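You operate a simulated robot arm through the tools that you are given. There is no shell and no other tool. Be economical: measure what you need, move in short steps, check, and stop when the job is done.

You are at the controls of a simulated two-armed robot. One attempt, no reset.

TASK
Swap the USED cartridge in the filter housing for the NEW one.
Fine: hold the housing steady while drawing the used one out and leave it where it stands; the new one is in the cream case, shut it again; the used one goes in the white bin. Parts on this bench are vented.
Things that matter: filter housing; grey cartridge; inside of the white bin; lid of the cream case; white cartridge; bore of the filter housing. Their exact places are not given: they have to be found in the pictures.

Only the result counts: the job must be done as asked and must still hold three seconds after the hand-in. Knocking over, shifting, dropping, spilling or breaking anything else fails it.

THE ROBOT
Two 6-joint arms with two-finger parallel grippers on one trunk, on a base that drives. Base frame: it is fixed to the floor where the robot stands at the start and does not move with it; the origin is under the middle of the robot, x ahead of it, y to its left, z up. Units: m, degrees, N and s.
The left shoulder is at the start at [0.06, 0.187, 1.237], the right one opposite. With the tool pointing down near the work surface each hand reaches from about 0.1 to 0.56 m from the robot's upright axis, wherever it stands, measured 20 degrees to its own side. Places, roughly: inside of the white bin [0.7, 0.3, 0.8]; lid of the cream case [0.4, -0.6, 0.9]; bore of the filter housing [0.5, 0, 0.8]. Payload 1.57 kg a hand.
Tool frame (each hand has its own): the origin (TCP) lies between the finger pads and is the grasp point; the fingertips stand 0.03 m ahead of it; z points along the fingers, y is the line along which they close. The gripper opens to 0.11 m. The fingers are 0.024 m wide and 0.012 m thick; the gripper's body (0.048 by 0.112 m) begins 0.078 m behind the TCP.
Orientation is that of the tool frame in the base frame, as a unit quaternion [x, y, z, w]. With the fingers straight down and closing along the base's y, the tool's x points along the base's -x, its y along +y and its z along -z.

THE INTERFACE
- The arms move only by the tool step_arm. It takes "left_motion", "right_motion" or both (then of equal length, played together; a hand with none holds still); each is a list of rows, each an object (a shift or turn left out is 0, a gripper value left out holds the last) with "delta_rot": the turn, a rotation vector about the tool's x, y, z in units of 180 degrees (1.0 is 180 degrees), a list of three; "linear": the shift along the tool's x, y, z in units of 300 mm (1.0 is 300 mm), a list of three; "claw": the closure in counts, from 0 (fully open) to 255 (shut). In form: [{"delta_rot": [ax, ay, az], "linear": [tx, ty, tz], "claw": claw}, ...]. A call has 1 to 8 rows; each row is the pose to reach, as a shift and turn from the pose commanded when the call began, along the tool's axes at that moment. A call with a number of a shift or a turn outside -1 to 1 is refused whole. Each row takes 0.2 s and may step no farther than 0.05 m and 8.6 degrees from the row before; otherwise, or with a gripper value out of range, the whole call is refused. A pose out of reach is approached as far as the arm can. The call stops where the force on the tool passes 90 N (or 10 N more than at its start, if that is more) or the arm is blocked; 0.2 s more then pass. Each finger travels about 0.153 m/s and halts on what it meets, pressing with about 42 N; the grip force reading is that of the motor and also rises with nothing between the fingers. The clock runs only during rows and for 0.2 s after the last one: add rows that repeat a pose to give the fingers time. The reply holds the time, the measured pose of the TCP, the force on the tool along the base axes, the opening and the grip force, in the units named above and with some noise.
- Cameras (640 x 400 px; columns grow to the right, rows downward): "scene" is now at [0.0045, -0.044, 1.7775]; the picture's right is [-0.55, -0.83, 0.00], its down [-0.64, 0.42, -0.65] and it looks along [0.54, -0.36, -0.76] (base axes); focal length 267 px, centre (320, 200). "left" rides on the left gripper at [0.07, -0.016, -0.141] in its tool frame; the picture's right is [0.23, 0.97, 0.00], its down [-0.86, 0.20, -0.48] and it looks along [-0.47, 0.11, 0.88] (tool axes); focal length 222 px, centre (320, 200). "right" rides on the right gripper at [0.07, 0.016, -0.141] in its tool frame; the picture's right is [-0.23, 0.97, 0.00], its down [-0.85, -0.20, -0.48] and it looks along [-0.47, -0.11, 0.88] (tool axes); focal length 222 px, centre (320, 200).
- capture(camera): a new picture of that camera. No time passes.
- move_column(by): slides the trunk up (or, below 0, down) by that many m; the arms and the scene camera ride with it, the base frame stays. It gives what a move gives, with no picture.
- steer(legs): drives the robot by 1 to 6 legs, each [ahead, left, turn to the left] in m, m and degrees, along the robot's own axes; the way and the turn of a leg run together, so that a leg with both is an arc; at most 1.5 m and 180 degrees a leg. The arms and the cameras ride along, it lands a little off, and it stops where it bumps. It gives what a move gives.
- pan_tilt(pan, tilt): turns the head with the scene camera to pan (to the left, within 86 degrees either way) and tilt (down, from -29 to 69), counted from straight ahead of the robot. It gives what a move gives.
- point_at(camera, pixels): for up to 12 pixels [column, row] of the newest picture of that camera ("zoom" is the newest enlarged one), the place [x, y, z] in the base frame of the surface seen there, good to about 0.003 m. No time passes.
- enlarge(camera, box): a new picture of the part [left, top, right, bottom] of that camera's present view, enlarged. No time passes.
- hand_in(): hands the job in; it is judged then, once.

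Keep the steps short. Do not move on a guess: measure, check each grasp and each placing, and mend mistakes. In all there are 80 turns and 62 pictures (those below and enlarged ones count). Leave the grippers open and the arms clear of the work at the hand-in unless told otherwise, and finish with a single line.

The tools are called as a command line: name --argument value ..., lists and objects as JSON in quotes. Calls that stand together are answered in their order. step_arm: Moves the arms, as the interface text tells. Its arguments: {"type":"object","properties":{"left_motion":{"type":"array","items":{"type":"object","properties":{"delta_rot":{"type":"array","items":{"type":"number"}},"linear":{"type":"array","items":{"type":"number"}},"claw":{"type":"number"}}}},"right_motion":{"type":"array","items":{"type":"object","properties":{"delta_rot":{"type":"array","items":{"type":"number"}},"linear":{"type":"array","items":{"type":"number"}},"claw":{"type":"number"}}}}},"required":[]} The other tools are called the same way: move_column (by) slides the trunk up or down; steer (legs) drives the base; pan_tilt (pan, tilt) turns the head that bears the scene camera; capture (camera) takes a picture; point_at (camera, pixels) gives the place of the surface under pixels of a picture; enlarge (camera, box) takes an enlarged picture of a part of a camera's view; hand_in () hands the job in.

At the start:

```text
clock: 0.0
left_eef_pos: [0.4055, -0.032, 1.4137]
left_ee_rot: [0.001, 1.0, 0.0, -0.001]
left_ft_force: [0.2, -0.2, -0.1]
left_opening: 0.1102
left_gripper_force: 0.0
right_eef_pos: [0.2806, -0.2936, 1.5171]
right_ee_rot: [0.001, 1.0, 0.0, 0.0]
right_ft_force: [-0.3, -0.7, 0.8]
right_opening: 0.1103
right_gripper_force: 0.0
trunk travel left (down, up): [-0.865, 0.125]
robot x, y, heading: [0.0012, 0.0023, 0.1]
head pan, tilt: [-33.5, 49.8]
```

scene: 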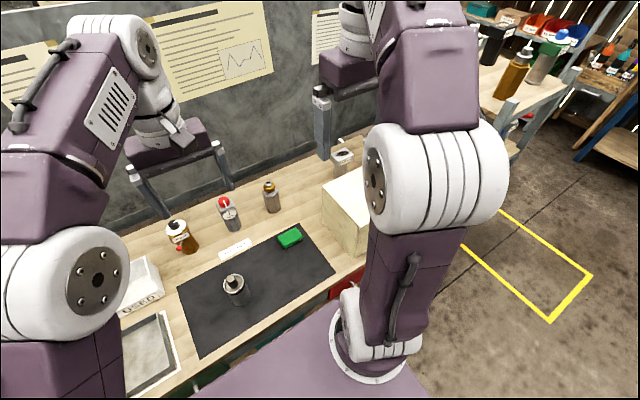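
right: 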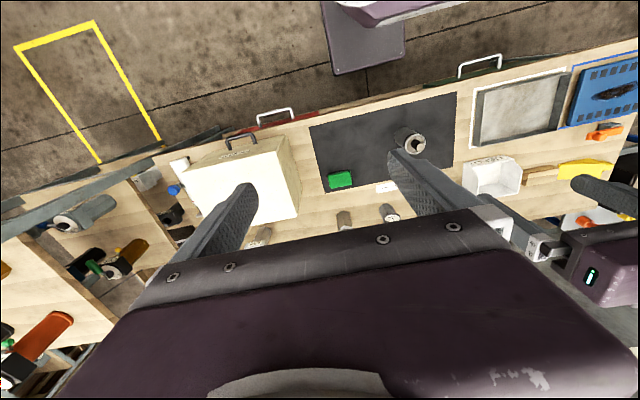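
left: 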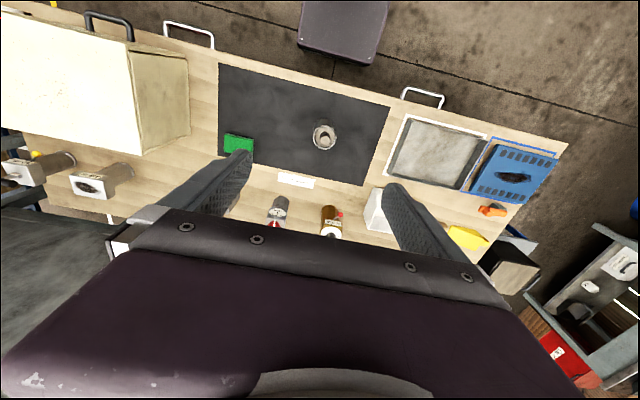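

I see the housing near scene (236,290), the white bin near (140,285) and the cream case near (350,215). I'll enlarge these and measure them.

enlarge --camera "scene" --box '[100, 170, 380, 345]'

enlarge --camera "left" --box '[200, 50, 520, 250]'

enlarge --camera "right" --box '[140, 100, 460, 300]'

point_at --camera "left" --pixels '[[325, 133], [320, 145], [325, 125], [316, 136], [335, 136], [385, 210], [180, 60], [130, 50], [140, 150], [110, 20]]'

```text
2.29 times, centred on (240, 258) of scene
```

zoom: 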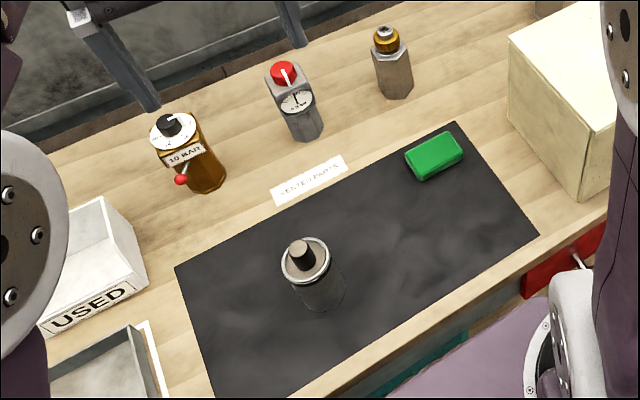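

```text
2.00 times, centred on (360, 150) of left
```

zoom: 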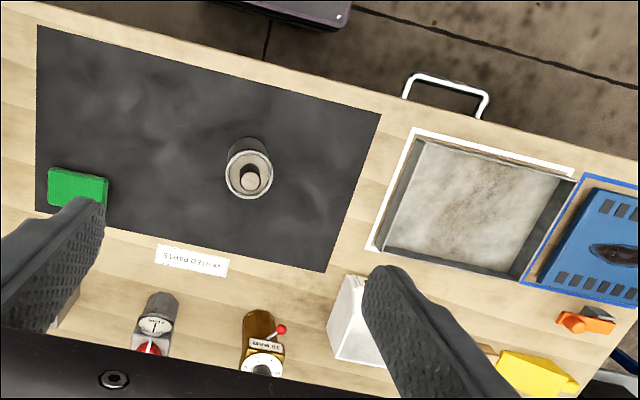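

```text
2.00 times, centred on (300, 200) of right
```

zoom: 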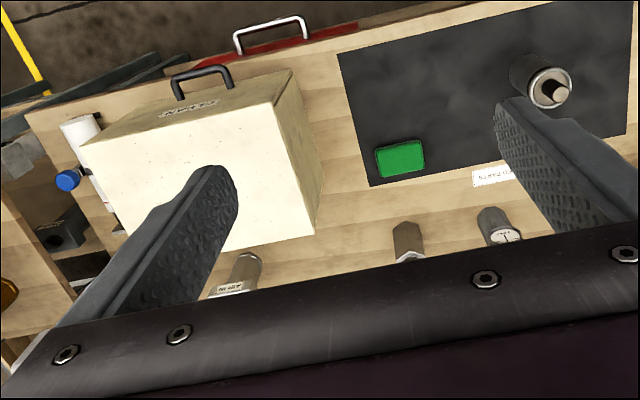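

```text
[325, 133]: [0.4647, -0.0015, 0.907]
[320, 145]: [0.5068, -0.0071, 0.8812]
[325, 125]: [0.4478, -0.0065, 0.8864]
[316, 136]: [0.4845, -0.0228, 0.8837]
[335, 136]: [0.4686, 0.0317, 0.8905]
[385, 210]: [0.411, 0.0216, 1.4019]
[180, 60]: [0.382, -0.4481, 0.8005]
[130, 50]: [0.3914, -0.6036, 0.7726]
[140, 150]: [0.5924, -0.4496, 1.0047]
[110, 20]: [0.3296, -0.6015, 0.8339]
```

The knob of the used cartridge stands out of the bore near (0.465,0,0.907). I'll measure the housing, bin and case more closely, starting with the zoom on the right camera.

point_at --camera "zoom" --pixels '[[90, 145], [135, 190], [290, 75], [312, 235], [190, 80], [230, 70], [185, 110], [180, 100], [290, 100], [150, 260], [75, 180], [250, 255]]'

enlarge --camera "scene" --box '[190, 250, 286, 310]'

```text
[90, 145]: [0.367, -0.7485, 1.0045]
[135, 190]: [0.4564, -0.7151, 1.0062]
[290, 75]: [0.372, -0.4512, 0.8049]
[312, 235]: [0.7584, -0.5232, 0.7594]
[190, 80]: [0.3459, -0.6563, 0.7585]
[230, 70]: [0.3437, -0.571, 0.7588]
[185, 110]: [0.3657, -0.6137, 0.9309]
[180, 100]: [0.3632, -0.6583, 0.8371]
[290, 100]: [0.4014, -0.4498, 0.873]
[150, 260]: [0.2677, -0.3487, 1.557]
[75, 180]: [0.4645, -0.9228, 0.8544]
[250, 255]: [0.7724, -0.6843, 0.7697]
```

```text
6.67 times, centred on (238, 280) of scene
```

zoom: 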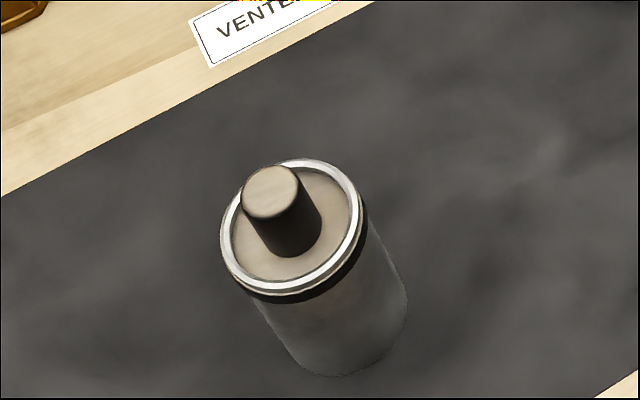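

point_at --camera "zoom" --pixels '[[270, 195], [272, 180], [285, 205], [300, 265], [340, 200], [303, 163], [225, 240], [285, 288], [358, 220], [330, 370], [405, 300], [350, 300]]'

pan_tilt --pan 25 --tilt 50

capture --camera "scene"

```text
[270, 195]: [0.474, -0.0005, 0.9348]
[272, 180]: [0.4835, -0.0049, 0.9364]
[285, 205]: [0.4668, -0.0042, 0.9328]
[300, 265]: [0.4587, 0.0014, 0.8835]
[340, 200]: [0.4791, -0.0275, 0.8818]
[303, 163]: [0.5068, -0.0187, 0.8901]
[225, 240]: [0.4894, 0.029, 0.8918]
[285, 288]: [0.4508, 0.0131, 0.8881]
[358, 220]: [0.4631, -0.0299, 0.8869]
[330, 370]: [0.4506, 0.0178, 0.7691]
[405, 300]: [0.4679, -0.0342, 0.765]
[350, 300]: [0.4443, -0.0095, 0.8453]
```

```text
clock: 1.3
left_eef_pos: [0.4052, -0.0333, 1.4132]
left_ee_rot: [-0.001, 1.0, 0.0, -0.001]
left_ft_force: [0.2, 0.6, 0.1]
left_opening: 0.1099
left_gripper_force: 0.1
right_eef_pos: [0.2801, -0.2929, 1.5177]
right_ee_rot: [0.0, 1.0, 0.0, 0.0]
right_ft_force: [-0.1, -0.3, 0.2]
right_opening: 0.1099
right_gripper_force: 0.0
trunk travel left (down, up): [-0.865, 0.125]
robot x, y, heading: [-0.0014, 0.0014, -0.1]
head pan, tilt: [25.0, 50.0]
```

```text
54 pictures are left
```

scene: 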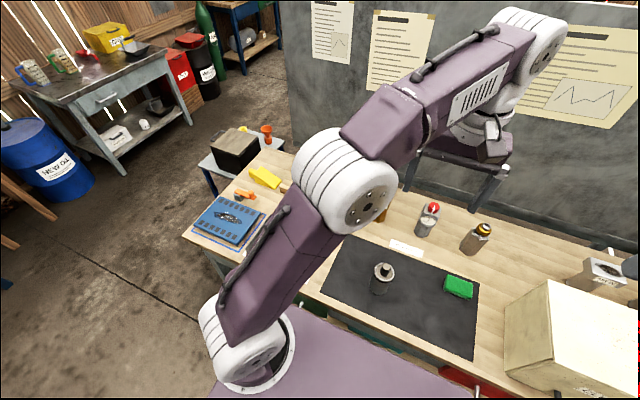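

The housing axis is at about (0.477,-0.001), its rim top at 0.888 and the knob top at 0.936. I'll lower both hands in free air: left to above the knob, right to its side with a 45° yaw.

step_arm --left_motion '[{"linear": [-0.03, 0.013, 0.125]}, {"linear": [-0.06, 0.027, 0.25]}, {"linear": [-0.09, 0.04, 0.375]}, {"linear": [-0.12, 0.053, 0.5]}, {"linear": [-0.15, 0.067, 0.625]}, {"linear": [-0.18, 0.08, 0.75]}, {"linear": [-0.21, 0.094, 0.875]}, {"linear": [-0.237, 0.107, 1.0]}]' --right_motion '[{"linear": [-0.01, 0.0, 0.125], "delta_rot": [0, 0, -0.031]}, {"linear": [-0.02, 0.0, 0.25], "delta_rot": [0, 0, -0.062]}, {"linear": [-0.03, 0.0, 0.375], "delta_rot": [0, 0, -0.094]}, {"linear": [-0.04, 0.0, 0.5], "delta_rot": [0, 0, -0.125]}, {"linear": [-0.05, 0.0, 0.625], "delta_rot": [0, 0, -0.156]}, {"linear": [-0.06, 0.0, 0.75], "delta_rot": [0, 0, -0.187]}, {"linear": [-0.065, 0.0, 0.875], "delta_rot": [0, 0, -0.219]}, {"linear": [-0.067, 0.0, 1.0], "delta_rot": [0, 0, -0.25]}]'

pan_tilt --pan 0 --tilt 55

capture --camera "scene"

capture --camera "left"

```text
clock: 3.1
left_eef_pos: [0.4777, -0.0003, 1.1124]
left_ee_rot: [0.0, 1.0, 0.0, -0.001]
left_ft_force: [0.2, -0.6, -0.2]
left_opening: 0.11
left_gripper_force: 0.0
right_eef_pos: [0.302, -0.2943, 1.2156]
right_ee_rot: [-0.383, 0.924, 0.0, 0.0]
right_ft_force: [-0.4, -0.1, -0.3]
right_opening: 0.1099
right_gripper_force: 0.1
trunk travel left (down, up): [-0.865, 0.125]
robot x, y, heading: [-0.001, -0.0006, 0.1]
head pan, tilt: [25.0, 50.0]
```

```text
clock: 4.0
left_eef_pos: [0.4756, 0.0006, 1.1147]
left_ee_rot: [0.0, 1.0, 0.001, 0.0]
left_ft_force: [0.0, -0.1, -0.9]
left_opening: 0.1098
left_gripper_force: 0.0
right_eef_pos: [0.2997, -0.2933, 1.2187]
right_ee_rot: [-0.383, 0.924, 0.0, 0.0]
right_ft_force: [-0.7, 0.0, -0.3]
right_opening: 0.1097
right_gripper_force: 0.0
trunk travel left (down, up): [-0.865, 0.125]
robot x, y, heading: [0.0001, -0.0007, -0.2]
head pan, tilt: [0.0, 55.0]
```

```text
53 pictures are left
```

scene: 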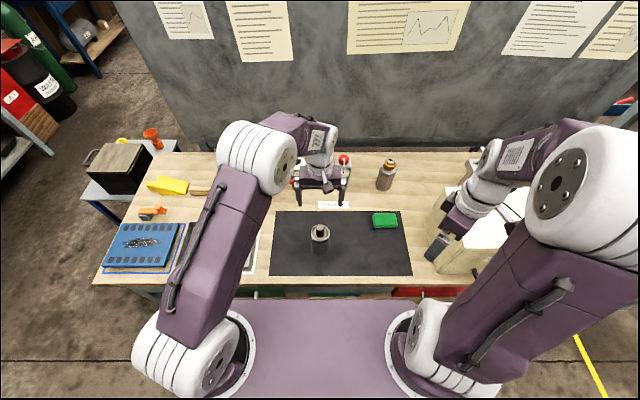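

```text
52 pictures are left
```

left: 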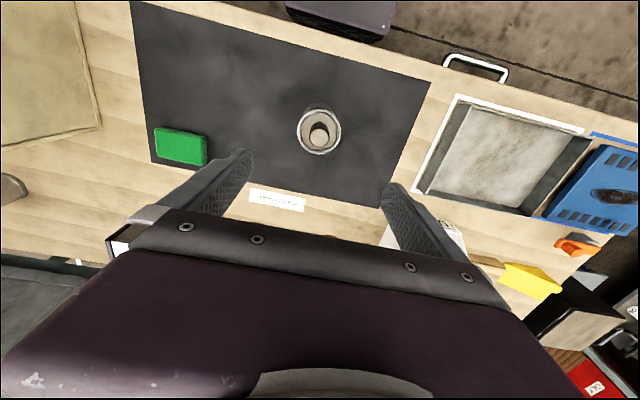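

Left now stands above the knob. I'll pitch the right hand 55° so its fingers point ahead, left and down, and measure the knob in the left picture.

point_at --camera "left" --pixels '[[319, 136], [310, 136], [328, 136], [319, 128], [319, 143], [298, 130], [341, 130], [320, 153], [319, 109]]'

step_arm --right_motion '[{"linear": [-0.03, 0.03, 0.055], "delta_rot": [0, -0.0437, 0]}, {"linear": [-0.06, 0.06, 0.11], "delta_rot": [0, -0.0874, 0]}, {"linear": [-0.09, 0.09, 0.165], "delta_rot": [0, -0.131, 0]}, {"linear": [-0.12, 0.12, 0.22], "delta_rot": [0, -0.175, 0]}, {"linear": [-0.15, 0.15, 0.275], "delta_rot": [0, -0.2186, 0]}, {"linear": [-0.18, 0.18, 0.33], "delta_rot": [0, -0.262, 0]}, {"linear": [-0.219, 0.219, 0.39], "delta_rot": [0, -0.306, 0]}]'

capture --camera "scene"

capture --camera "right"

```text
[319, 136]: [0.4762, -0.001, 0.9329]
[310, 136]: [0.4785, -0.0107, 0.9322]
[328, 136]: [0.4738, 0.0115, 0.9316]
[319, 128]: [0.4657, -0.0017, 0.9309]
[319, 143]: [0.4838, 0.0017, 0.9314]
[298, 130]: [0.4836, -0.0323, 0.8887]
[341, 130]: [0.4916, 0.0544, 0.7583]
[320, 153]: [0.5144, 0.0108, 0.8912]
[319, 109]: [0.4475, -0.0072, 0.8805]
```

```text
clock: 5.6
left_eef_pos: [0.477, 0.0003, 1.114]
left_ee_rot: [0.0, 1.0, 0.0, 0.0]
left_ft_force: [0.4, 0.0, 0.6]
left_opening: 0.1101
left_gripper_force: 0.1
right_eef_pos: [0.321, -0.2275, 1.1877]
right_ee_rot: [-0.338, 0.822, 0.18, 0.422]
right_ft_force: [1.2, 0.2, -0.1]
right_opening: 0.1099
right_gripper_force: 0.0
right hand out of reach, approached as far as the arm can: row 4, 5, 6, 7
trunk travel left (down, up): [-0.865, 0.125]
robot x, y, heading: [0.0008, -0.0033, 0.1]
head pan, tilt: [0.0, 55.0]
```

```text
51 pictures are left
```

scene: 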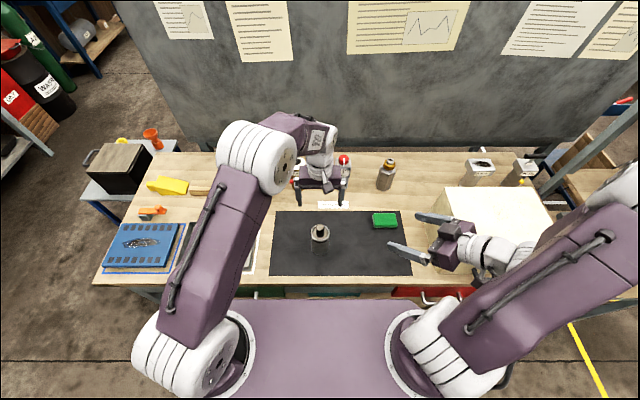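

```text
50 pictures are left
```

right: 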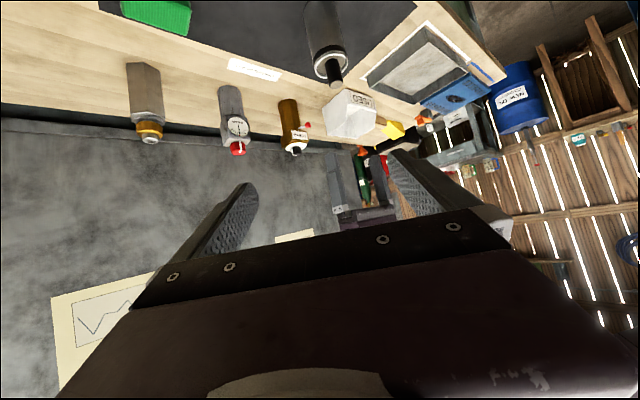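

The right pitch is right, but the wrist is folded too close to the shoulder at this heading. I'll yaw it another 45° so it points left (+y), and move it outward.

step_arm --right_motion '[{"linear": [-0.008, -0.067, 0.011], "delta_rot": [-0.029, 0, -0.0204]}, {"linear": [-0.015, -0.135, 0.022], "delta_rot": [-0.0586, 0, -0.041]}, {"linear": [-0.023, -0.2, 0.033], "delta_rot": [-0.088, 0, -0.061]}, {"linear": [-0.031, -0.27, 0.044], "delta_rot": [-0.117, 0, -0.082]}, {"linear": [-0.039, -0.336, 0.055], "delta_rot": [-0.146, 0, -0.102]}, {"linear": [-0.046, -0.404, 0.066], "delta_rot": [-0.176, 0, -0.1226]}, {"linear": [-0.054, -0.471, 0.077], "delta_rot": [-0.205, 0, -0.143]}]'

```text
clock: 7.2
left_eef_pos: [0.4775, 0.0007, 1.1127]
left_ee_rot: [0.0, 1.0, 0.0, 0.0]
left_ft_force: [0.0, 0.2, 0.4]
left_opening: 0.11
left_gripper_force: 0.0
right_eef_pos: [0.4416, -0.3077, 1.1862]
right_ee_rot: [-0.627, 0.628, 0.328, 0.325]
right_ft_force: [-0.6, -0.2, 0.2]
right_opening: 0.1099
right_gripper_force: 0.0
trunk travel left (down, up): [-0.865, 0.125]
robot x, y, heading: [0.0008, -0.0002, 0.1]
head pan, tilt: [0.0, 55.0]
```

Right is now at (0.442,-0.308,1.186) pointing +y. Next it goes down to a pre-grasp point about 0.16 m short of the housing, and I'll check.

step_arm --right_motion '[{"linear": [0.051, -0.015, 0.125]}, {"linear": [0.103, -0.03, 0.25]}, {"linear": [0.154, -0.044, 0.375]}, {"linear": [0.206, -0.058, 0.5]}, {"linear": [0.257, -0.073, 0.625]}, {"linear": [0.309, -0.088, 0.75]}, {"linear": [0.36, -0.102, 0.875]}, {"linear": [0.412, -0.117, 1.0]}]'

capture --camera "right"

capture --camera "scene"

```text
clock: 9.0
left_eef_pos: [0.4756, -0.0005, 1.1127]
left_ee_rot: [0.0, 1.0, 0.0, 0.0]
left_ft_force: [0.2, -1.2, 0.8]
left_opening: 0.1102
left_gripper_force: 0.0
right_eef_pos: [0.4781, -0.131, 0.9125]
right_ee_rot: [0.627, -0.627, -0.326, -0.326]
right_ft_force: [0.7, -0.2, 0.5]
right_opening: 0.1099
right_gripper_force: 0.0
trunk travel left (down, up): [-0.865, 0.125]
robot x, y, heading: [-0.0002, 0.0004, -0.1]
head pan, tilt: [0.0, 55.0]
```

```text
49 pictures are left
```

right: 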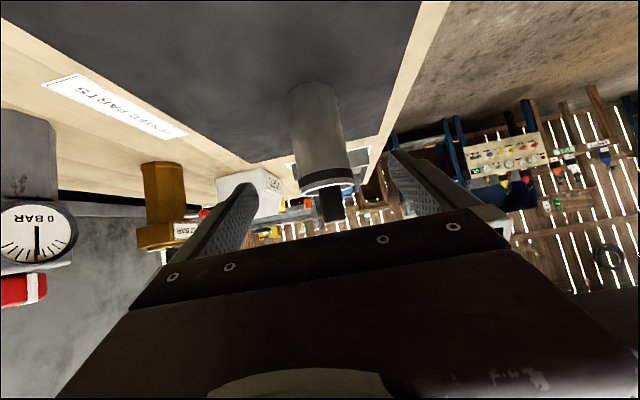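

```text
48 pictures are left
```

scene: 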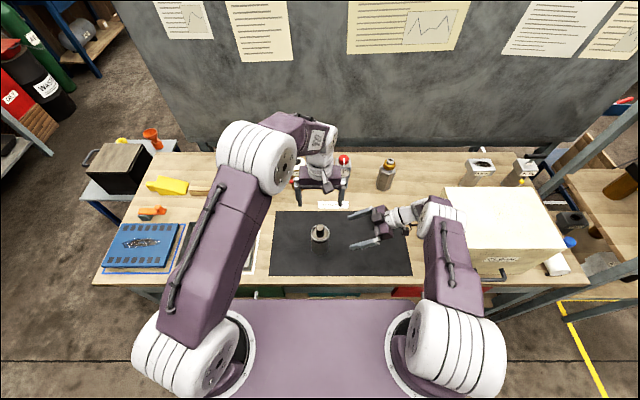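

The housing sits between the right fingers. Before advancing I'll check the green block's height and place.

point_at --camera "scene" --pixels '[[375, 214], [397, 214], [375, 226], [396, 226], [320, 233], [308, 272], [490, 205], [500, 262], [505, 278], [445, 268], [530, 276], [482, 280]]'

step_arm --right_motion '[{"linear": [0.001, 0, 0.133]}, {"linear": [0.002, 0, 0.267]}, {"linear": [0.003, 0, 0.4]}]'

capture --camera "right"

```text
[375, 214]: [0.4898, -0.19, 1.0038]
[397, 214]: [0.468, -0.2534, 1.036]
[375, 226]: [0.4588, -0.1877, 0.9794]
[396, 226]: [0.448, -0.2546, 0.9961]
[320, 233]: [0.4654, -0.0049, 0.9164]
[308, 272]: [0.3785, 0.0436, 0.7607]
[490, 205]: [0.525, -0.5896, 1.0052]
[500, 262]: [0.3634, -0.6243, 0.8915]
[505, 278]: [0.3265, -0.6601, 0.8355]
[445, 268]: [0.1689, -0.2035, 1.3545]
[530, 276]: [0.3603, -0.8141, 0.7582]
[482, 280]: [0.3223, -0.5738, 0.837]
```

```text
clock: 9.8
left_eef_pos: [0.4756, 0.0008, 1.1134]
left_ee_rot: [0.0, 1.0, 0.0, 0.0]
left_ft_force: [-1.0, 0.0, 0.1]
left_opening: 0.1102
left_gripper_force: 0.0
right_eef_pos: [0.4682, -0.0343, 0.8469]
right_ee_rot: [0.627, -0.627, -0.326, -0.327]
right_ft_force: [-0.3, -0.6, -0.7]
right_opening: 0.1101
right_gripper_force: 0.1
right hand out of reach, approached as far as the arm can: row 3
trunk travel left (down, up): [-0.865, 0.125]
robot x, y, heading: [-0.0008, -0.0, 0.0]
head pan, tilt: [0.0, 55.0]
```

```text
47 pictures are left
```

right: 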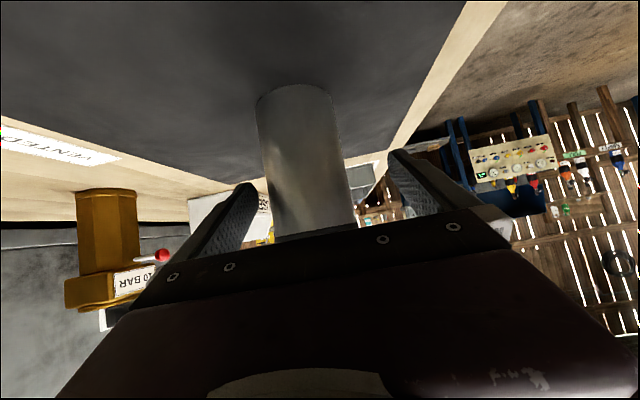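

The right arm hits its reach limit about 3 cm short. I'll back it off, raise both hands 0.15, and lower the trunk so the shoulder is closer.

step_arm --left_motion '[{"linear": [0, 0, -0.08]}, {"linear": [0, 0, -0.16]}, {"linear": [0, 0, -0.25]}, {"linear": [0, 0, -0.33]}, {"linear": [0, 0, -0.42]}, {"linear": [0, 0, -0.5]}]' --right_motion '[{"linear": [0, -0.01, -0.11]}, {"linear": [0, -0.02, -0.22]}, {"linear": [0, -0.03, -0.33]}, {"linear": [-0.12, -0.03, -0.415]}, {"linear": [-0.24, -0.03, -0.5]}, {"linear": [-0.36, -0.03, -0.585]}]'

move_column --by -0.15

```text
clock: 11.2
left_eef_pos: [0.4751, 0.001, 1.2638]
left_ee_rot: [0.001, 1.0, 0.0, 0.0]
left_ft_force: [0.7, 0.5, -0.8]
left_opening: 0.1101
left_gripper_force: 0.2
right_eef_pos: [0.4954, -0.1232, 1.0397]
right_ee_rot: [0.639, -0.621, -0.304, -0.337]
right_ft_force: [-13.2, 5.2, -6.5]
right_opening: 0.11
right_gripper_force: 0.1
right hand out of reach, approached as far as the arm can: row 1, 2, 3, 4, 5
trunk travel left (down, up): [-0.865, 0.125]
robot x, y, heading: [-0.0001, 0.0012, 0.3]
head pan, tilt: [0.0, 55.0]
```

```text
clock: 12.9
left_eef_pos: [0.4764, 0.0004, 1.1129]
left_ee_rot: [-0.001, 1.0, -0.001, 0.0]
left_ft_force: [-0.6, 0.5, 0.2]
left_opening: 0.11
left_gripper_force: 0.0
right_eef_pos: [0.4779, -0.1176, 0.8869]
right_ee_rot: [0.628, -0.627, -0.326, -0.327]
right_ft_force: [0.0, 0.0, -0.1]
right_opening: 0.1102
right_gripper_force: 0.0
trunk travel left (down, up): [-0.715, 0.275]
robot x, y, heading: [-0.0012, -0.004, -0.2]
head pan, tilt: [0.0, 55.0]
```

The right hand showed a passing force of 13 N during the retreat. I'll check the scene.

capture --camera "scene"

capture --camera "right"

```text
46 pictures are left
```

scene: 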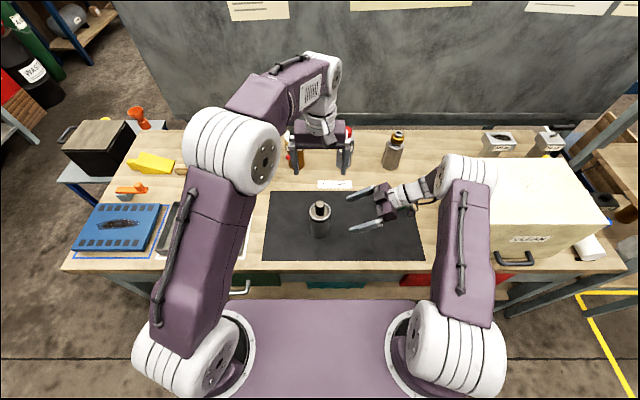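

```text
45 pictures are left
```

right: 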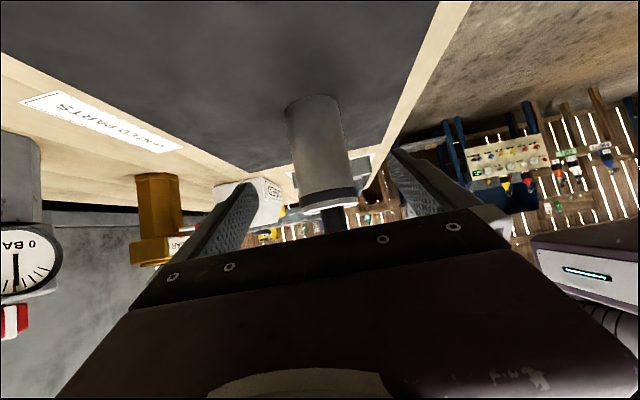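

All is standing. I'll advance the right hand around the housing body with the fingers open.

step_arm --right_motion '[{"linear": [-0.009, 0.001, 0.11]}, {"linear": [-0.018, 0.002, 0.22]}, {"linear": [-0.028, 0.003, 0.33]}, {"linear": [-0.037, 0.003, 0.442]}]'

capture --camera "right"

capture --camera "left"

```text
clock: 13.9
left_eef_pos: [0.4762, 0.0009, 1.1136]
left_ee_rot: [0.0, 1.0, 0.0, -0.001]
left_ft_force: [0.0, -0.5, -0.9]
left_opening: 0.11
left_gripper_force: 0.0
right_eef_pos: [0.4783, -0.0012, 0.8198]
right_ee_rot: [0.627, -0.627, -0.326, -0.326]
right_ft_force: [0.4, 0.9, 0.0]
right_opening: 0.1099
right_gripper_force: 0.1
trunk travel left (down, up): [-0.715, 0.275]
robot x, y, heading: [0.0012, -0.0007, 0.2]
head pan, tilt: [0.0, 55.0]
```

```text
44 pictures are left
```

right: 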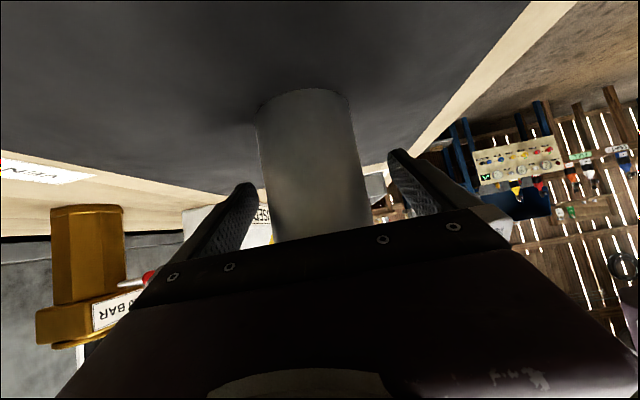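

```text
43 pictures are left
```

left: 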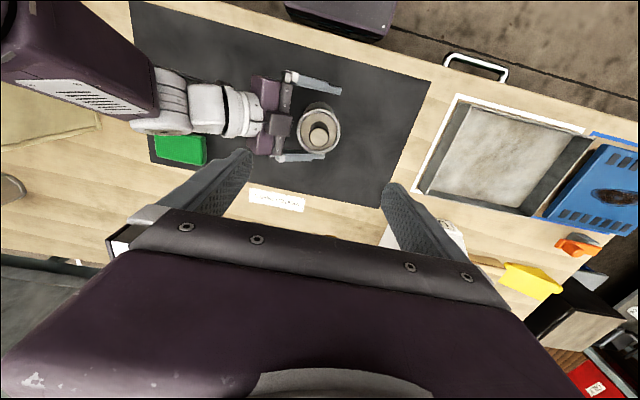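

The housing body is centred between the right fingers. I'll close the right gripper on it.

step_arm --right_motion '[{"claw": 90}, {"claw": 150}, {"claw": 200}, {"claw": 200}]'

capture --camera "left"

point_at --camera "left" --pixels '[[319, 136], [310, 136], [328, 136], [319, 128], [319, 143], [299, 130], [320, 152]]'

```text
clock: 14.9
left_eef_pos: [0.476, -0.0003, 1.1131]
left_ee_rot: [0.0, 1.0, 0.0, 0.0]
left_ft_force: [-0.6, -0.5, -0.4]
left_opening: 0.11
left_gripper_force: 0.0
right_eef_pos: [0.4777, -0.0029, 0.8195]
right_ee_rot: [0.627, -0.627, -0.327, -0.327]
right_ft_force: [1.8, -1.5, 1.9]
right_opening: 0.0691
right_gripper_force: 42.2
trunk travel left (down, up): [-0.715, 0.275]
robot x, y, heading: [0.0019, 0.0024, -0.4]
head pan, tilt: [0.0, 55.0]
```

```text
42 pictures are left
```

left: 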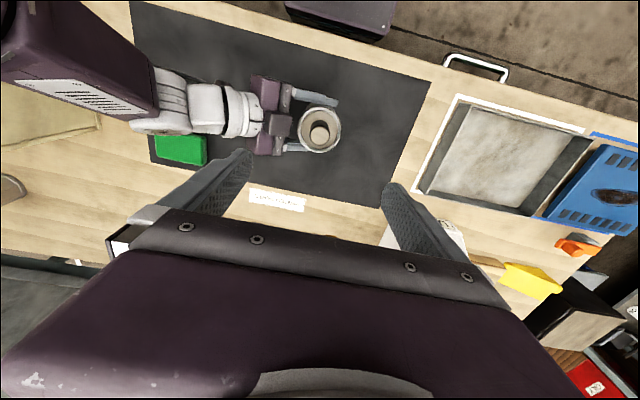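

```text
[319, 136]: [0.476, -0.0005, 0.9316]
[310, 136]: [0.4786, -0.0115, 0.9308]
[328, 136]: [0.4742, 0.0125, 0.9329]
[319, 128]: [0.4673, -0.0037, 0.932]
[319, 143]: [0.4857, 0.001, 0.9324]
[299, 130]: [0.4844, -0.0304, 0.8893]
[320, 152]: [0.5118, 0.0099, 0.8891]
```

The housing is gripped (opening 0.069 m, 42 N) and the knob is still at (0.476,0,0.932). I'll part-close the left fingers to clear the right palm and lower them over the knob.

step_arm --left_motion '[{"claw": 118}, {"claw": 118, "linear": [0, 0, 0.13]}, {"claw": 118, "linear": [0, 0, 0.26]}, {"claw": 118, "linear": [0, 0, 0.39]}, {"claw": 118, "linear": [0, 0, 0.5]}, {"claw": 118, "linear": [0, 0, 0.58]}, {"claw": 118, "linear": [0, 0, 0.65]}]'

capture --camera "left"

capture --camera "scene"

```text
clock: 16.5
left_eef_pos: [0.4744, -0.0, 0.9202]
left_ee_rot: [0.001, 1.0, -0.001, 0.001]
left_ft_force: [-6.7, 2.5, 19.6]
left_opening: 0.059
left_gripper_force: 0.0
right_eef_pos: [0.4776, -0.0007, 0.8192]
right_ee_rot: [-0.627, 0.628, 0.325, 0.327]
right_ft_force: [9.2, -1.1, -6.5]
right_opening: 0.069
right_gripper_force: 41.8
trunk travel left (down, up): [-0.715, 0.275]
robot x, y, heading: [-0.0011, 0.0008, 0.2]
head pan, tilt: [0.0, 55.0]
```

```text
41 pictures are left
```

left: 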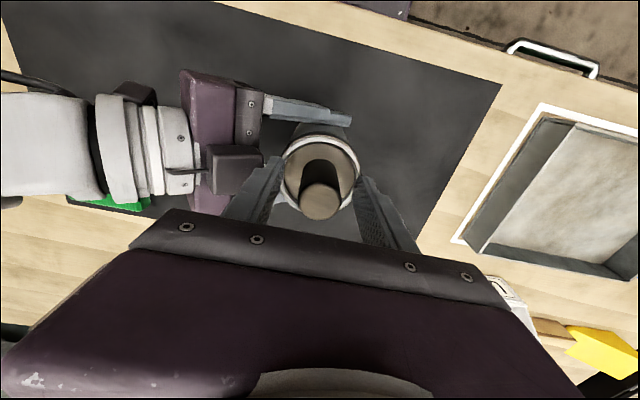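

```text
40 pictures are left
```

scene: 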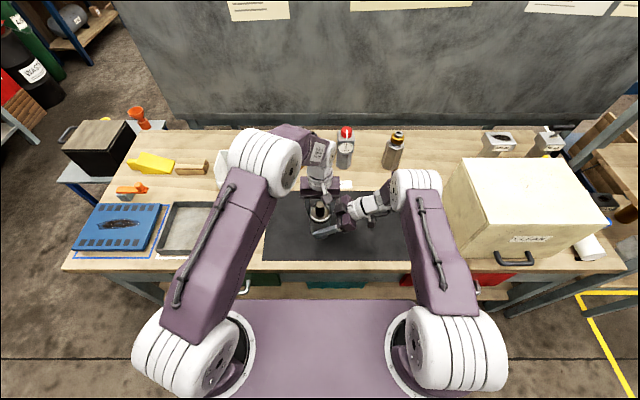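

The left tips touch the rim (20 N). I'll raise 7 mm, then close on the knob.

step_arm --left_motion '[{"linear": [0, 0, -0.023], "claw": 118}, {"linear": [0, 0, -0.023], "claw": 118}, {"linear": [0, 0, -0.023], "claw": 180}, {"linear": [0, 0, -0.023], "claw": 240}, {"linear": [0, 0, -0.023], "claw": 240}]'

```text
clock: 17.7
left_eef_pos: [0.4748, -0.0003, 0.926]
left_ee_rot: [0.0, 1.0, 0.0, 0.0]
left_ft_force: [0.7, -0.8, -0.4]
left_opening: 0.029
left_gripper_force: 38.8
right_eef_pos: [0.4779, -0.0021, 0.8202]
right_ee_rot: [0.628, -0.626, -0.328, -0.327]
right_ft_force: [-3.1, 1.6, 1.8]
right_opening: 0.0693
right_gripper_force: 42.3
trunk travel left (down, up): [-0.715, 0.275]
robot x, y, heading: [0.0015, -0.0027, -0.1]
head pan, tilt: [0.0, 55.0]
```

The knob is gripped (0.029 m). I'll draw it straight up slowly while the right hand holds the housing.

step_arm --left_motion '[{"linear": [0, 0, -0.05]}, {"linear": [0, 0, -0.1]}, {"linear": [0, 0, -0.15]}, {"linear": [0, 0, -0.2]}]'

capture --camera "left"

```text
clock: 18.7
left_eef_pos: [0.475, 0.0002, 0.9857]
left_ee_rot: [0.0, 1.0, 0.0, 0.0]
left_ft_force: [7.1, -1.2, -8.2]
left_opening: 0.029
left_gripper_force: 39.4
right_eef_pos: [0.4784, -0.0022, 0.8194]
right_ee_rot: [0.627, -0.627, -0.327, -0.327]
right_ft_force: [-7.3, 0.4, 7.6]
right_opening: 0.0691
right_gripper_force: 42.3
trunk travel left (down, up): [-0.715, 0.275]
robot x, y, heading: [0.0018, -0.0009, 0.1]
head pan, tilt: [0.0, 55.0]
```

```text
39 pictures are left
```

left: 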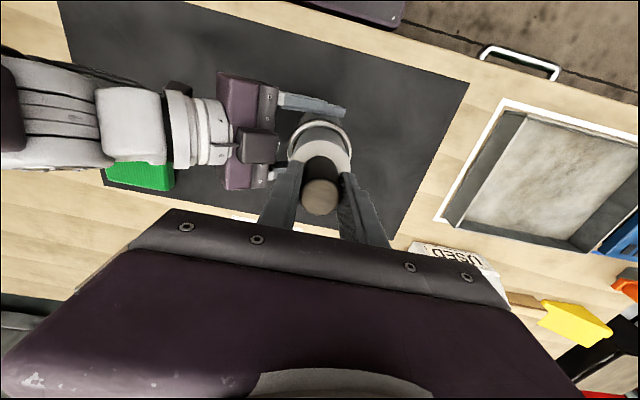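

The cartridge is coming out with a small friction force of about 8 N. I'll keep drawing up.

step_arm --left_motion '[{"linear": [-0.004, 0, -0.07]}, {"linear": [-0.004, 0, -0.14]}, {"linear": [-0.004, 0, -0.21]}, {"linear": [-0.004, 0, -0.28]}, {"linear": [-0.004, 0, -0.37]}, {"linear": [-0.004, 0, -0.46]}]'

capture --camera "left"

capture --camera "scene"

```text
clock: 20.1
left_eef_pos: [0.476, 0.0, 1.1226]
left_ee_rot: [0.0, 1.0, 0.0, -0.001]
left_ft_force: [0.6, -0.8, -2.6]
left_opening: 0.029
left_gripper_force: 38.5
right_eef_pos: [0.4786, -0.0023, 0.8195]
right_ee_rot: [-0.627, 0.628, 0.326, 0.327]
right_ft_force: [0.5, 0.2, 3.6]
right_opening: 0.0692
right_gripper_force: 42.3
trunk travel left (down, up): [-0.715, 0.275]
robot x, y, heading: [-0.0012, -0.0003, 0.1]
head pan, tilt: [0.0, 55.0]
```

```text
38 pictures are left
```

left: 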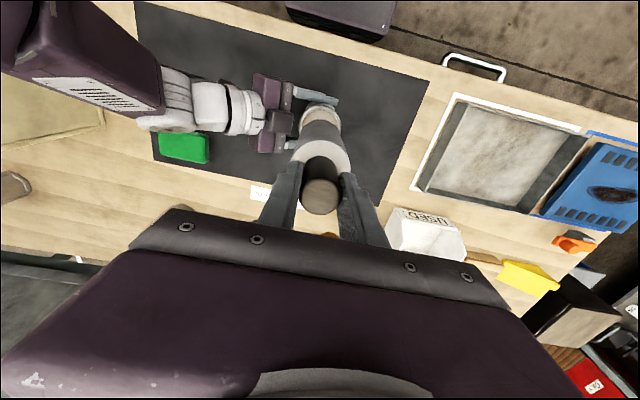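

```text
37 pictures are left
```

scene: 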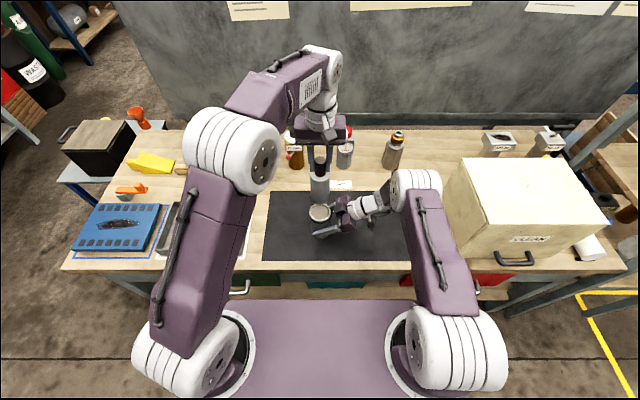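

The cartridge is clear of the bore. I'll release the housing, back the right hand away, and measure the bin in the left picture.

point_at --camera "left" --pixels '[[398, 210], [460, 225], [392, 222], [390, 240], [420, 235], [440, 250], [465, 245]]'

step_arm --right_motion '[{"claw": 100}, {"claw": 0}, {"claw": 0}, {"linear": [0.009, 0, -0.11], "claw": 0}, {"linear": [0.018, 0, -0.22], "claw": 0}, {"linear": [0.028, 0, -0.33], "claw": 0}, {"linear": [0.037, 0, -0.442], "claw": 0}]'

pan_tilt --pan 40 --tilt 50

capture --camera "scene"

```text
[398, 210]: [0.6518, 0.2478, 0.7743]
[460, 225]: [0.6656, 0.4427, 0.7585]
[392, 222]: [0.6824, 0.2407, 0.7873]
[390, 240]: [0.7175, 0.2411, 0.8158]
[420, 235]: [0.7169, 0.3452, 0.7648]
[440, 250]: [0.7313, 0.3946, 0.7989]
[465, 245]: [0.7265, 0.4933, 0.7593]
```

```text
clock: 21.7
left_eef_pos: [0.4777, -0.0002, 1.1231]
left_ee_rot: [0.0, 1.0, -0.001, 0.0]
left_ft_force: [-0.4, -1.0, -1.6]
left_opening: 0.0289
left_gripper_force: 38.5
right_eef_pos: [0.4762, -0.1193, 0.8861]
right_ee_rot: [0.627, -0.626, -0.327, -0.327]
right_ft_force: [-0.2, -0.5, -0.1]
right_opening: 0.1098
right_gripper_force: 0.0
trunk travel left (down, up): [-0.715, 0.275]
robot x, y, heading: [-0.0028, -0.0008, 0.0]
head pan, tilt: [0.0, 55.0]
```

```text
clock: 22.8
left_eef_pos: [0.4779, -0.0013, 1.1222]
left_ee_rot: [-0.001, 1.0, 0.0, 0.0]
left_ft_force: [0.1, -0.7, -1.7]
left_opening: 0.0289
left_gripper_force: 38.5
right_eef_pos: [0.4774, -0.1171, 0.885]
right_ee_rot: [-0.627, 0.627, 0.327, 0.327]
right_ft_force: [0.9, 0.1, 0.4]
right_opening: 0.1103
right_gripper_force: 0.1
trunk travel left (down, up): [-0.715, 0.275]
robot x, y, heading: [-0.0023, -0.0008, -0.3]
head pan, tilt: [40.0, 50.0]
```

```text
36 pictures are left
```

scene: 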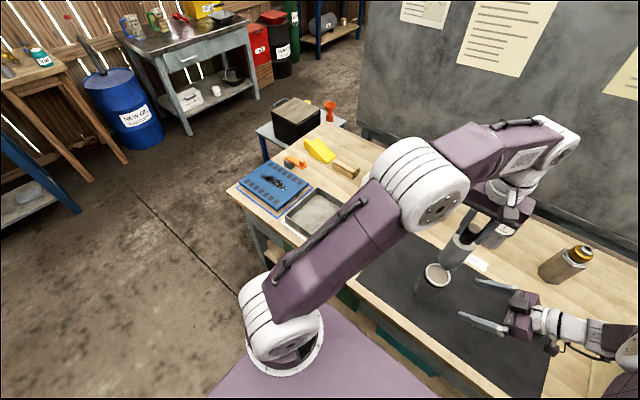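

The bin centre is near (0.70,0.30). I need to know how much room the base has to the bench front, so I'll measure edges and tilt the head straight ahead and down.

pan_tilt --pan 15 --tilt 69

capture --camera "scene"

```text
clock: 23.7
left_eef_pos: [0.4773, -0.0013, 1.1223]
left_ee_rot: [0.0, 1.0, 0.0, 0.001]
left_ft_force: [0.1, -0.7, -2.0]
left_opening: 0.0292
left_gripper_force: 38.8
right_eef_pos: [0.4781, -0.1174, 0.8864]
right_ee_rot: [-0.627, 0.627, 0.326, 0.327]
right_ft_force: [-0.1, -0.1, 0.2]
right_opening: 0.11
right_gripper_force: 0.0
trunk travel left (down, up): [-0.715, 0.275]
robot x, y, heading: [-0.0005, 0.0005, -0.1]
head pan, tilt: [15.0, 68.8]
```

```text
35 pictures are left
```

scene: 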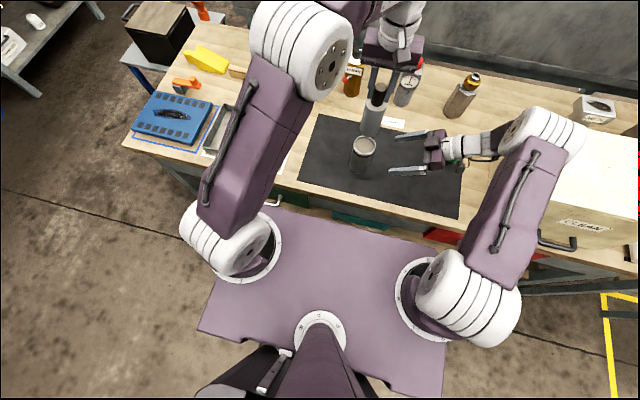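

point_at --camera "scene" --pixels '[[290, 206], [330, 217], [390, 230], [285, 184], [330, 197], [410, 215], [300, 290], [205, 325], [272, 203], [560, 243]]'

enlarge --camera "left" --box '[340, 160, 560, 300]'

```text
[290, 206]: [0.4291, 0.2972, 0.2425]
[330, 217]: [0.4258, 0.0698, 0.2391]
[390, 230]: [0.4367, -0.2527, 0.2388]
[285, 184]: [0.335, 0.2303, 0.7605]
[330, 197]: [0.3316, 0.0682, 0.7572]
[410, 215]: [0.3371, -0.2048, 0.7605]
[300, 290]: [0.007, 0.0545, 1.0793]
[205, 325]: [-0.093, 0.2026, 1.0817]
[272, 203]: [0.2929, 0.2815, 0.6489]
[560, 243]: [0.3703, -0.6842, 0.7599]
```

```text
2.86 times, centred on (450, 230) of left
```

zoom: 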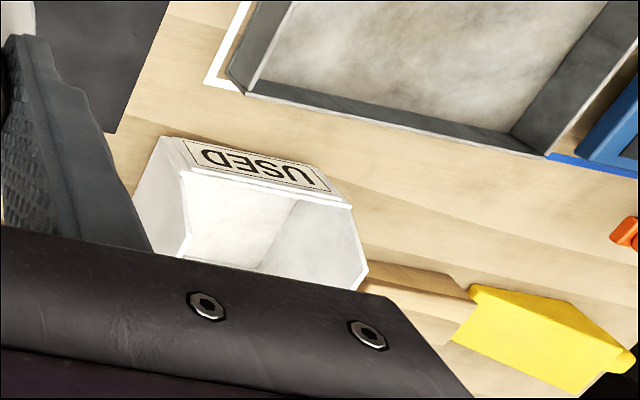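

point_at --camera "scene" --pixels '[[330, 222], [330, 228], [390, 236], [390, 242], [300, 212], [300, 218], [365, 145], [365, 135], [376, 130], [450, 300]]'

point_at --camera "zoom" --pixels '[[180, 170], [350, 203], [160, 145], [345, 197], [367, 265], [220, 220], [300, 250], [250, 255], [185, 250], [440, 280]]'

```text
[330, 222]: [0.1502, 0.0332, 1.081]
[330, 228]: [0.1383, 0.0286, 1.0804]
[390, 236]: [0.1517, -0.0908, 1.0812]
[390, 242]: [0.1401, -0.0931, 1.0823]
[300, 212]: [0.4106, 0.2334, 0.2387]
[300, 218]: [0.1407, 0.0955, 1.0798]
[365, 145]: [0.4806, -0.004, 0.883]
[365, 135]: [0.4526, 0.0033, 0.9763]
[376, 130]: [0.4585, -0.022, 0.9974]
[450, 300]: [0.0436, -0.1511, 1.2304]
```

```text
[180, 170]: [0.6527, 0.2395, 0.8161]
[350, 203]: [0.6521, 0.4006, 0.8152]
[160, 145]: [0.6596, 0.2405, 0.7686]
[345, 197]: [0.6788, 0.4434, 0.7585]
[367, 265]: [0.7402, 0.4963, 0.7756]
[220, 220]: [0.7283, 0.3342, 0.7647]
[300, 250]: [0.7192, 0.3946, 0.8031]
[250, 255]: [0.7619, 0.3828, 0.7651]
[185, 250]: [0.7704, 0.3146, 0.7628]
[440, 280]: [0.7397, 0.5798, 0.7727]
```

Room ahead looks to be about 0.12 m at plate height. I'll raise and retract the right hand first so it clears the housing, and look under the plate with the left camera.

step_arm --right_motion '[{"linear": [-0.13, 0, -0.09]}, {"linear": [-0.26, 0, -0.18]}, {"linear": [-0.39, 0, -0.27]}, {"linear": [-0.52, 0, -0.37]}, {"linear": [-0.46, 0, -0.46]}, {"linear": [-0.4, 0, -0.55]}, {"linear": [-0.355, 0, -0.656]}]'

enlarge --camera "left" --box '[240, 0, 480, 100]'

capture --camera "right"

```text
clock: 25.3
left_eef_pos: [0.4772, -0.0013, 1.123]
left_ee_rot: [0.0, 1.0, 0.0, 0.0]
left_ft_force: [-0.7, 0.3, -1.8]
left_opening: 0.0289
left_gripper_force: 38.5
right_eef_pos: [0.4771, -0.2199, 1.087]
right_ee_rot: [-0.627, 0.628, 0.326, 0.327]
right_ft_force: [-0.7, -0.6, 0.0]
right_opening: 0.1098
right_gripper_force: 0.0
trunk travel left (down, up): [-0.715, 0.275]
robot x, y, heading: [-0.0007, 0.0012, 0.3]
head pan, tilt: [15.0, 68.8]
```

```text
2.67 times, centred on (360, 50) of left
```

zoom: 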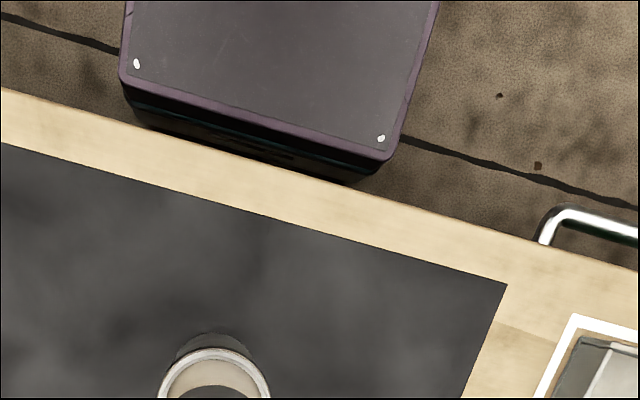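

```text
32 pictures are left
```

right: 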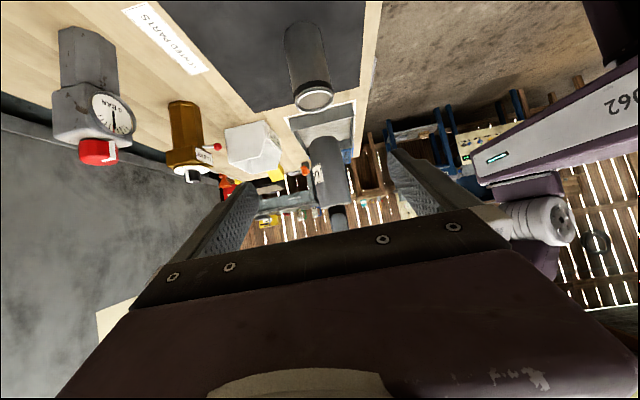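

The purple block is the base itself. I'll measure its front edge against the bench edge.

point_at --camera "zoom" --pixels '[[140, 78], [250, 118], [375, 155], [250, 135], [300, 165], [135, 90], [370, 178], [200, 30], [560, 215]]'

```text
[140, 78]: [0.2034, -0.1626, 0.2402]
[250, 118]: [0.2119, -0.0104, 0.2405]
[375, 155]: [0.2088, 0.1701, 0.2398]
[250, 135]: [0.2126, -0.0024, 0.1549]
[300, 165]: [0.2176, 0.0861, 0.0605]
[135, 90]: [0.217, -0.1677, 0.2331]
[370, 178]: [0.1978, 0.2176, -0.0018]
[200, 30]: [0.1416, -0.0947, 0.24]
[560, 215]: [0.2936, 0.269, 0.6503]
```

The base front is at x≈0.218 and the drawers at about 0.33, so 0.09 m ahead is safe. I'll drive left 0.13 and then ahead 0.09, with the cartridge held high.

steer --legs '[[0, 0.13, 0], [0.09, 0, 0]]'

capture --camera "left"

```text
clock: 27.3
left_eef_pos: [0.5671, 0.13, 1.1231]
left_ee_rot: [-0.001, 1.0, 0.0, 0.0]
left_ft_force: [-0.8, 0.0, -2.5]
left_opening: 0.0289
left_gripper_force: 39.9
right_eef_pos: [0.5669, -0.0875, 1.0868]
right_ee_rot: [0.628, -0.627, -0.326, -0.327]
right_ft_force: [-0.4, 0.5, -0.1]
right_opening: 0.11
right_gripper_force: 0.0
trunk travel left (down, up): [-0.715, 0.275]
robot x, y, heading: [0.0925, 0.1295, -0.1]
head pan, tilt: [15.0, 68.8]
```

```text
31 pictures are left
```

left: 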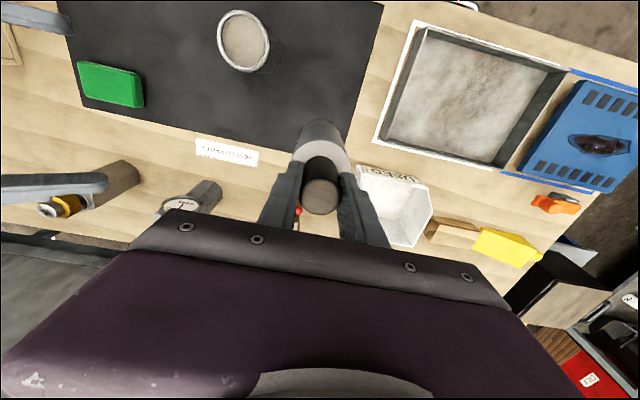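

point_at --camera "left" --pixels '[[360, 168], [428, 188], [432, 213], [418, 246], [365, 175], [400, 205], [415, 195], [320, 124], [300, 140], [340, 132], [300, 212]]'

enlarge --camera "left" --box '[280, 110, 460, 260]'

```text
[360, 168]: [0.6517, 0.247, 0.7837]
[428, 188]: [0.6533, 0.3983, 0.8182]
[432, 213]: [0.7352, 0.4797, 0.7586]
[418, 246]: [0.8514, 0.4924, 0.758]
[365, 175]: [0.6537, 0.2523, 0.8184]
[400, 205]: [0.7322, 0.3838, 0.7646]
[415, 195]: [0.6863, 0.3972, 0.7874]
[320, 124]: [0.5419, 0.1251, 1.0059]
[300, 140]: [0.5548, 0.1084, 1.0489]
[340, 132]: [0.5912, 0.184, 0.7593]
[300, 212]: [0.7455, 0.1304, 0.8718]
```

```text
2.67 times, centred on (370, 185) of left
```

zoom: 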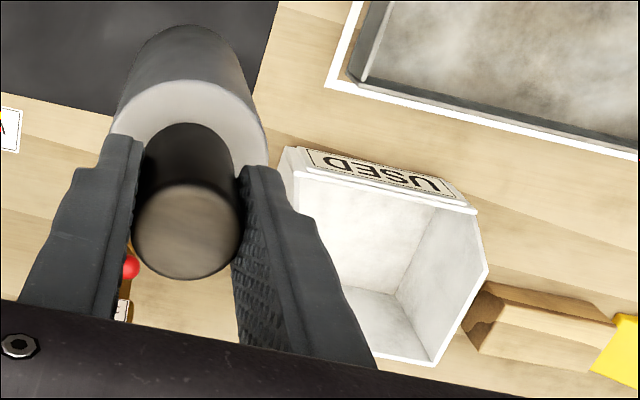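

The bin runs about x 0.653–0.78, y 0.245–0.40, with its front rim at 0.818. The cartridge bottom is about 0.125 below the TCP. I'll move at height to above (0.71,0.32).

step_arm --left_motion '[{"linear": [0, 0.15, 0]}, {"linear": [0, 0.3, 0]}, {"linear": [-0.05, 0.45, 0]}, {"linear": [-0.15, 0.55, 0]}, {"linear": [-0.28, 0.633, 0]}, {"linear": [-0.39, 0.633, 0]}, {"linear": [-0.477, 0.633, 0]}]'

capture --camera "left"

```text
clock: 28.9
left_eef_pos: [0.6645, 0.3202, 1.1128]
left_ee_rot: [0.0, 1.0, 0.0, 0.0]
left_ft_force: [-0.5, -0.9, -2.3]
left_opening: 0.0288
left_gripper_force: 38.5
left hand out of reach, approached as far as the arm can: row 6, 7
right_eef_pos: [0.5665, -0.0887, 1.0864]
right_ee_rot: [0.628, -0.626, -0.327, -0.326]
right_ft_force: [0.1, -1.3, -0.6]
right_opening: 0.1098
right_gripper_force: 0.1
trunk travel left (down, up): [-0.715, 0.275]
robot x, y, heading: [0.0889, 0.1328, 0.1]
head pan, tilt: [15.0, 68.8]
```

```text
29 pictures are left
```

left: 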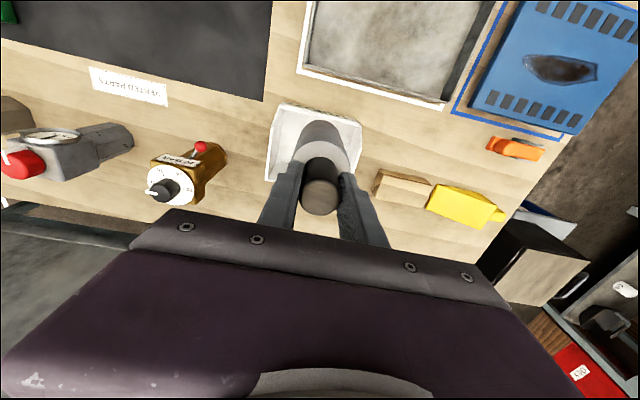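

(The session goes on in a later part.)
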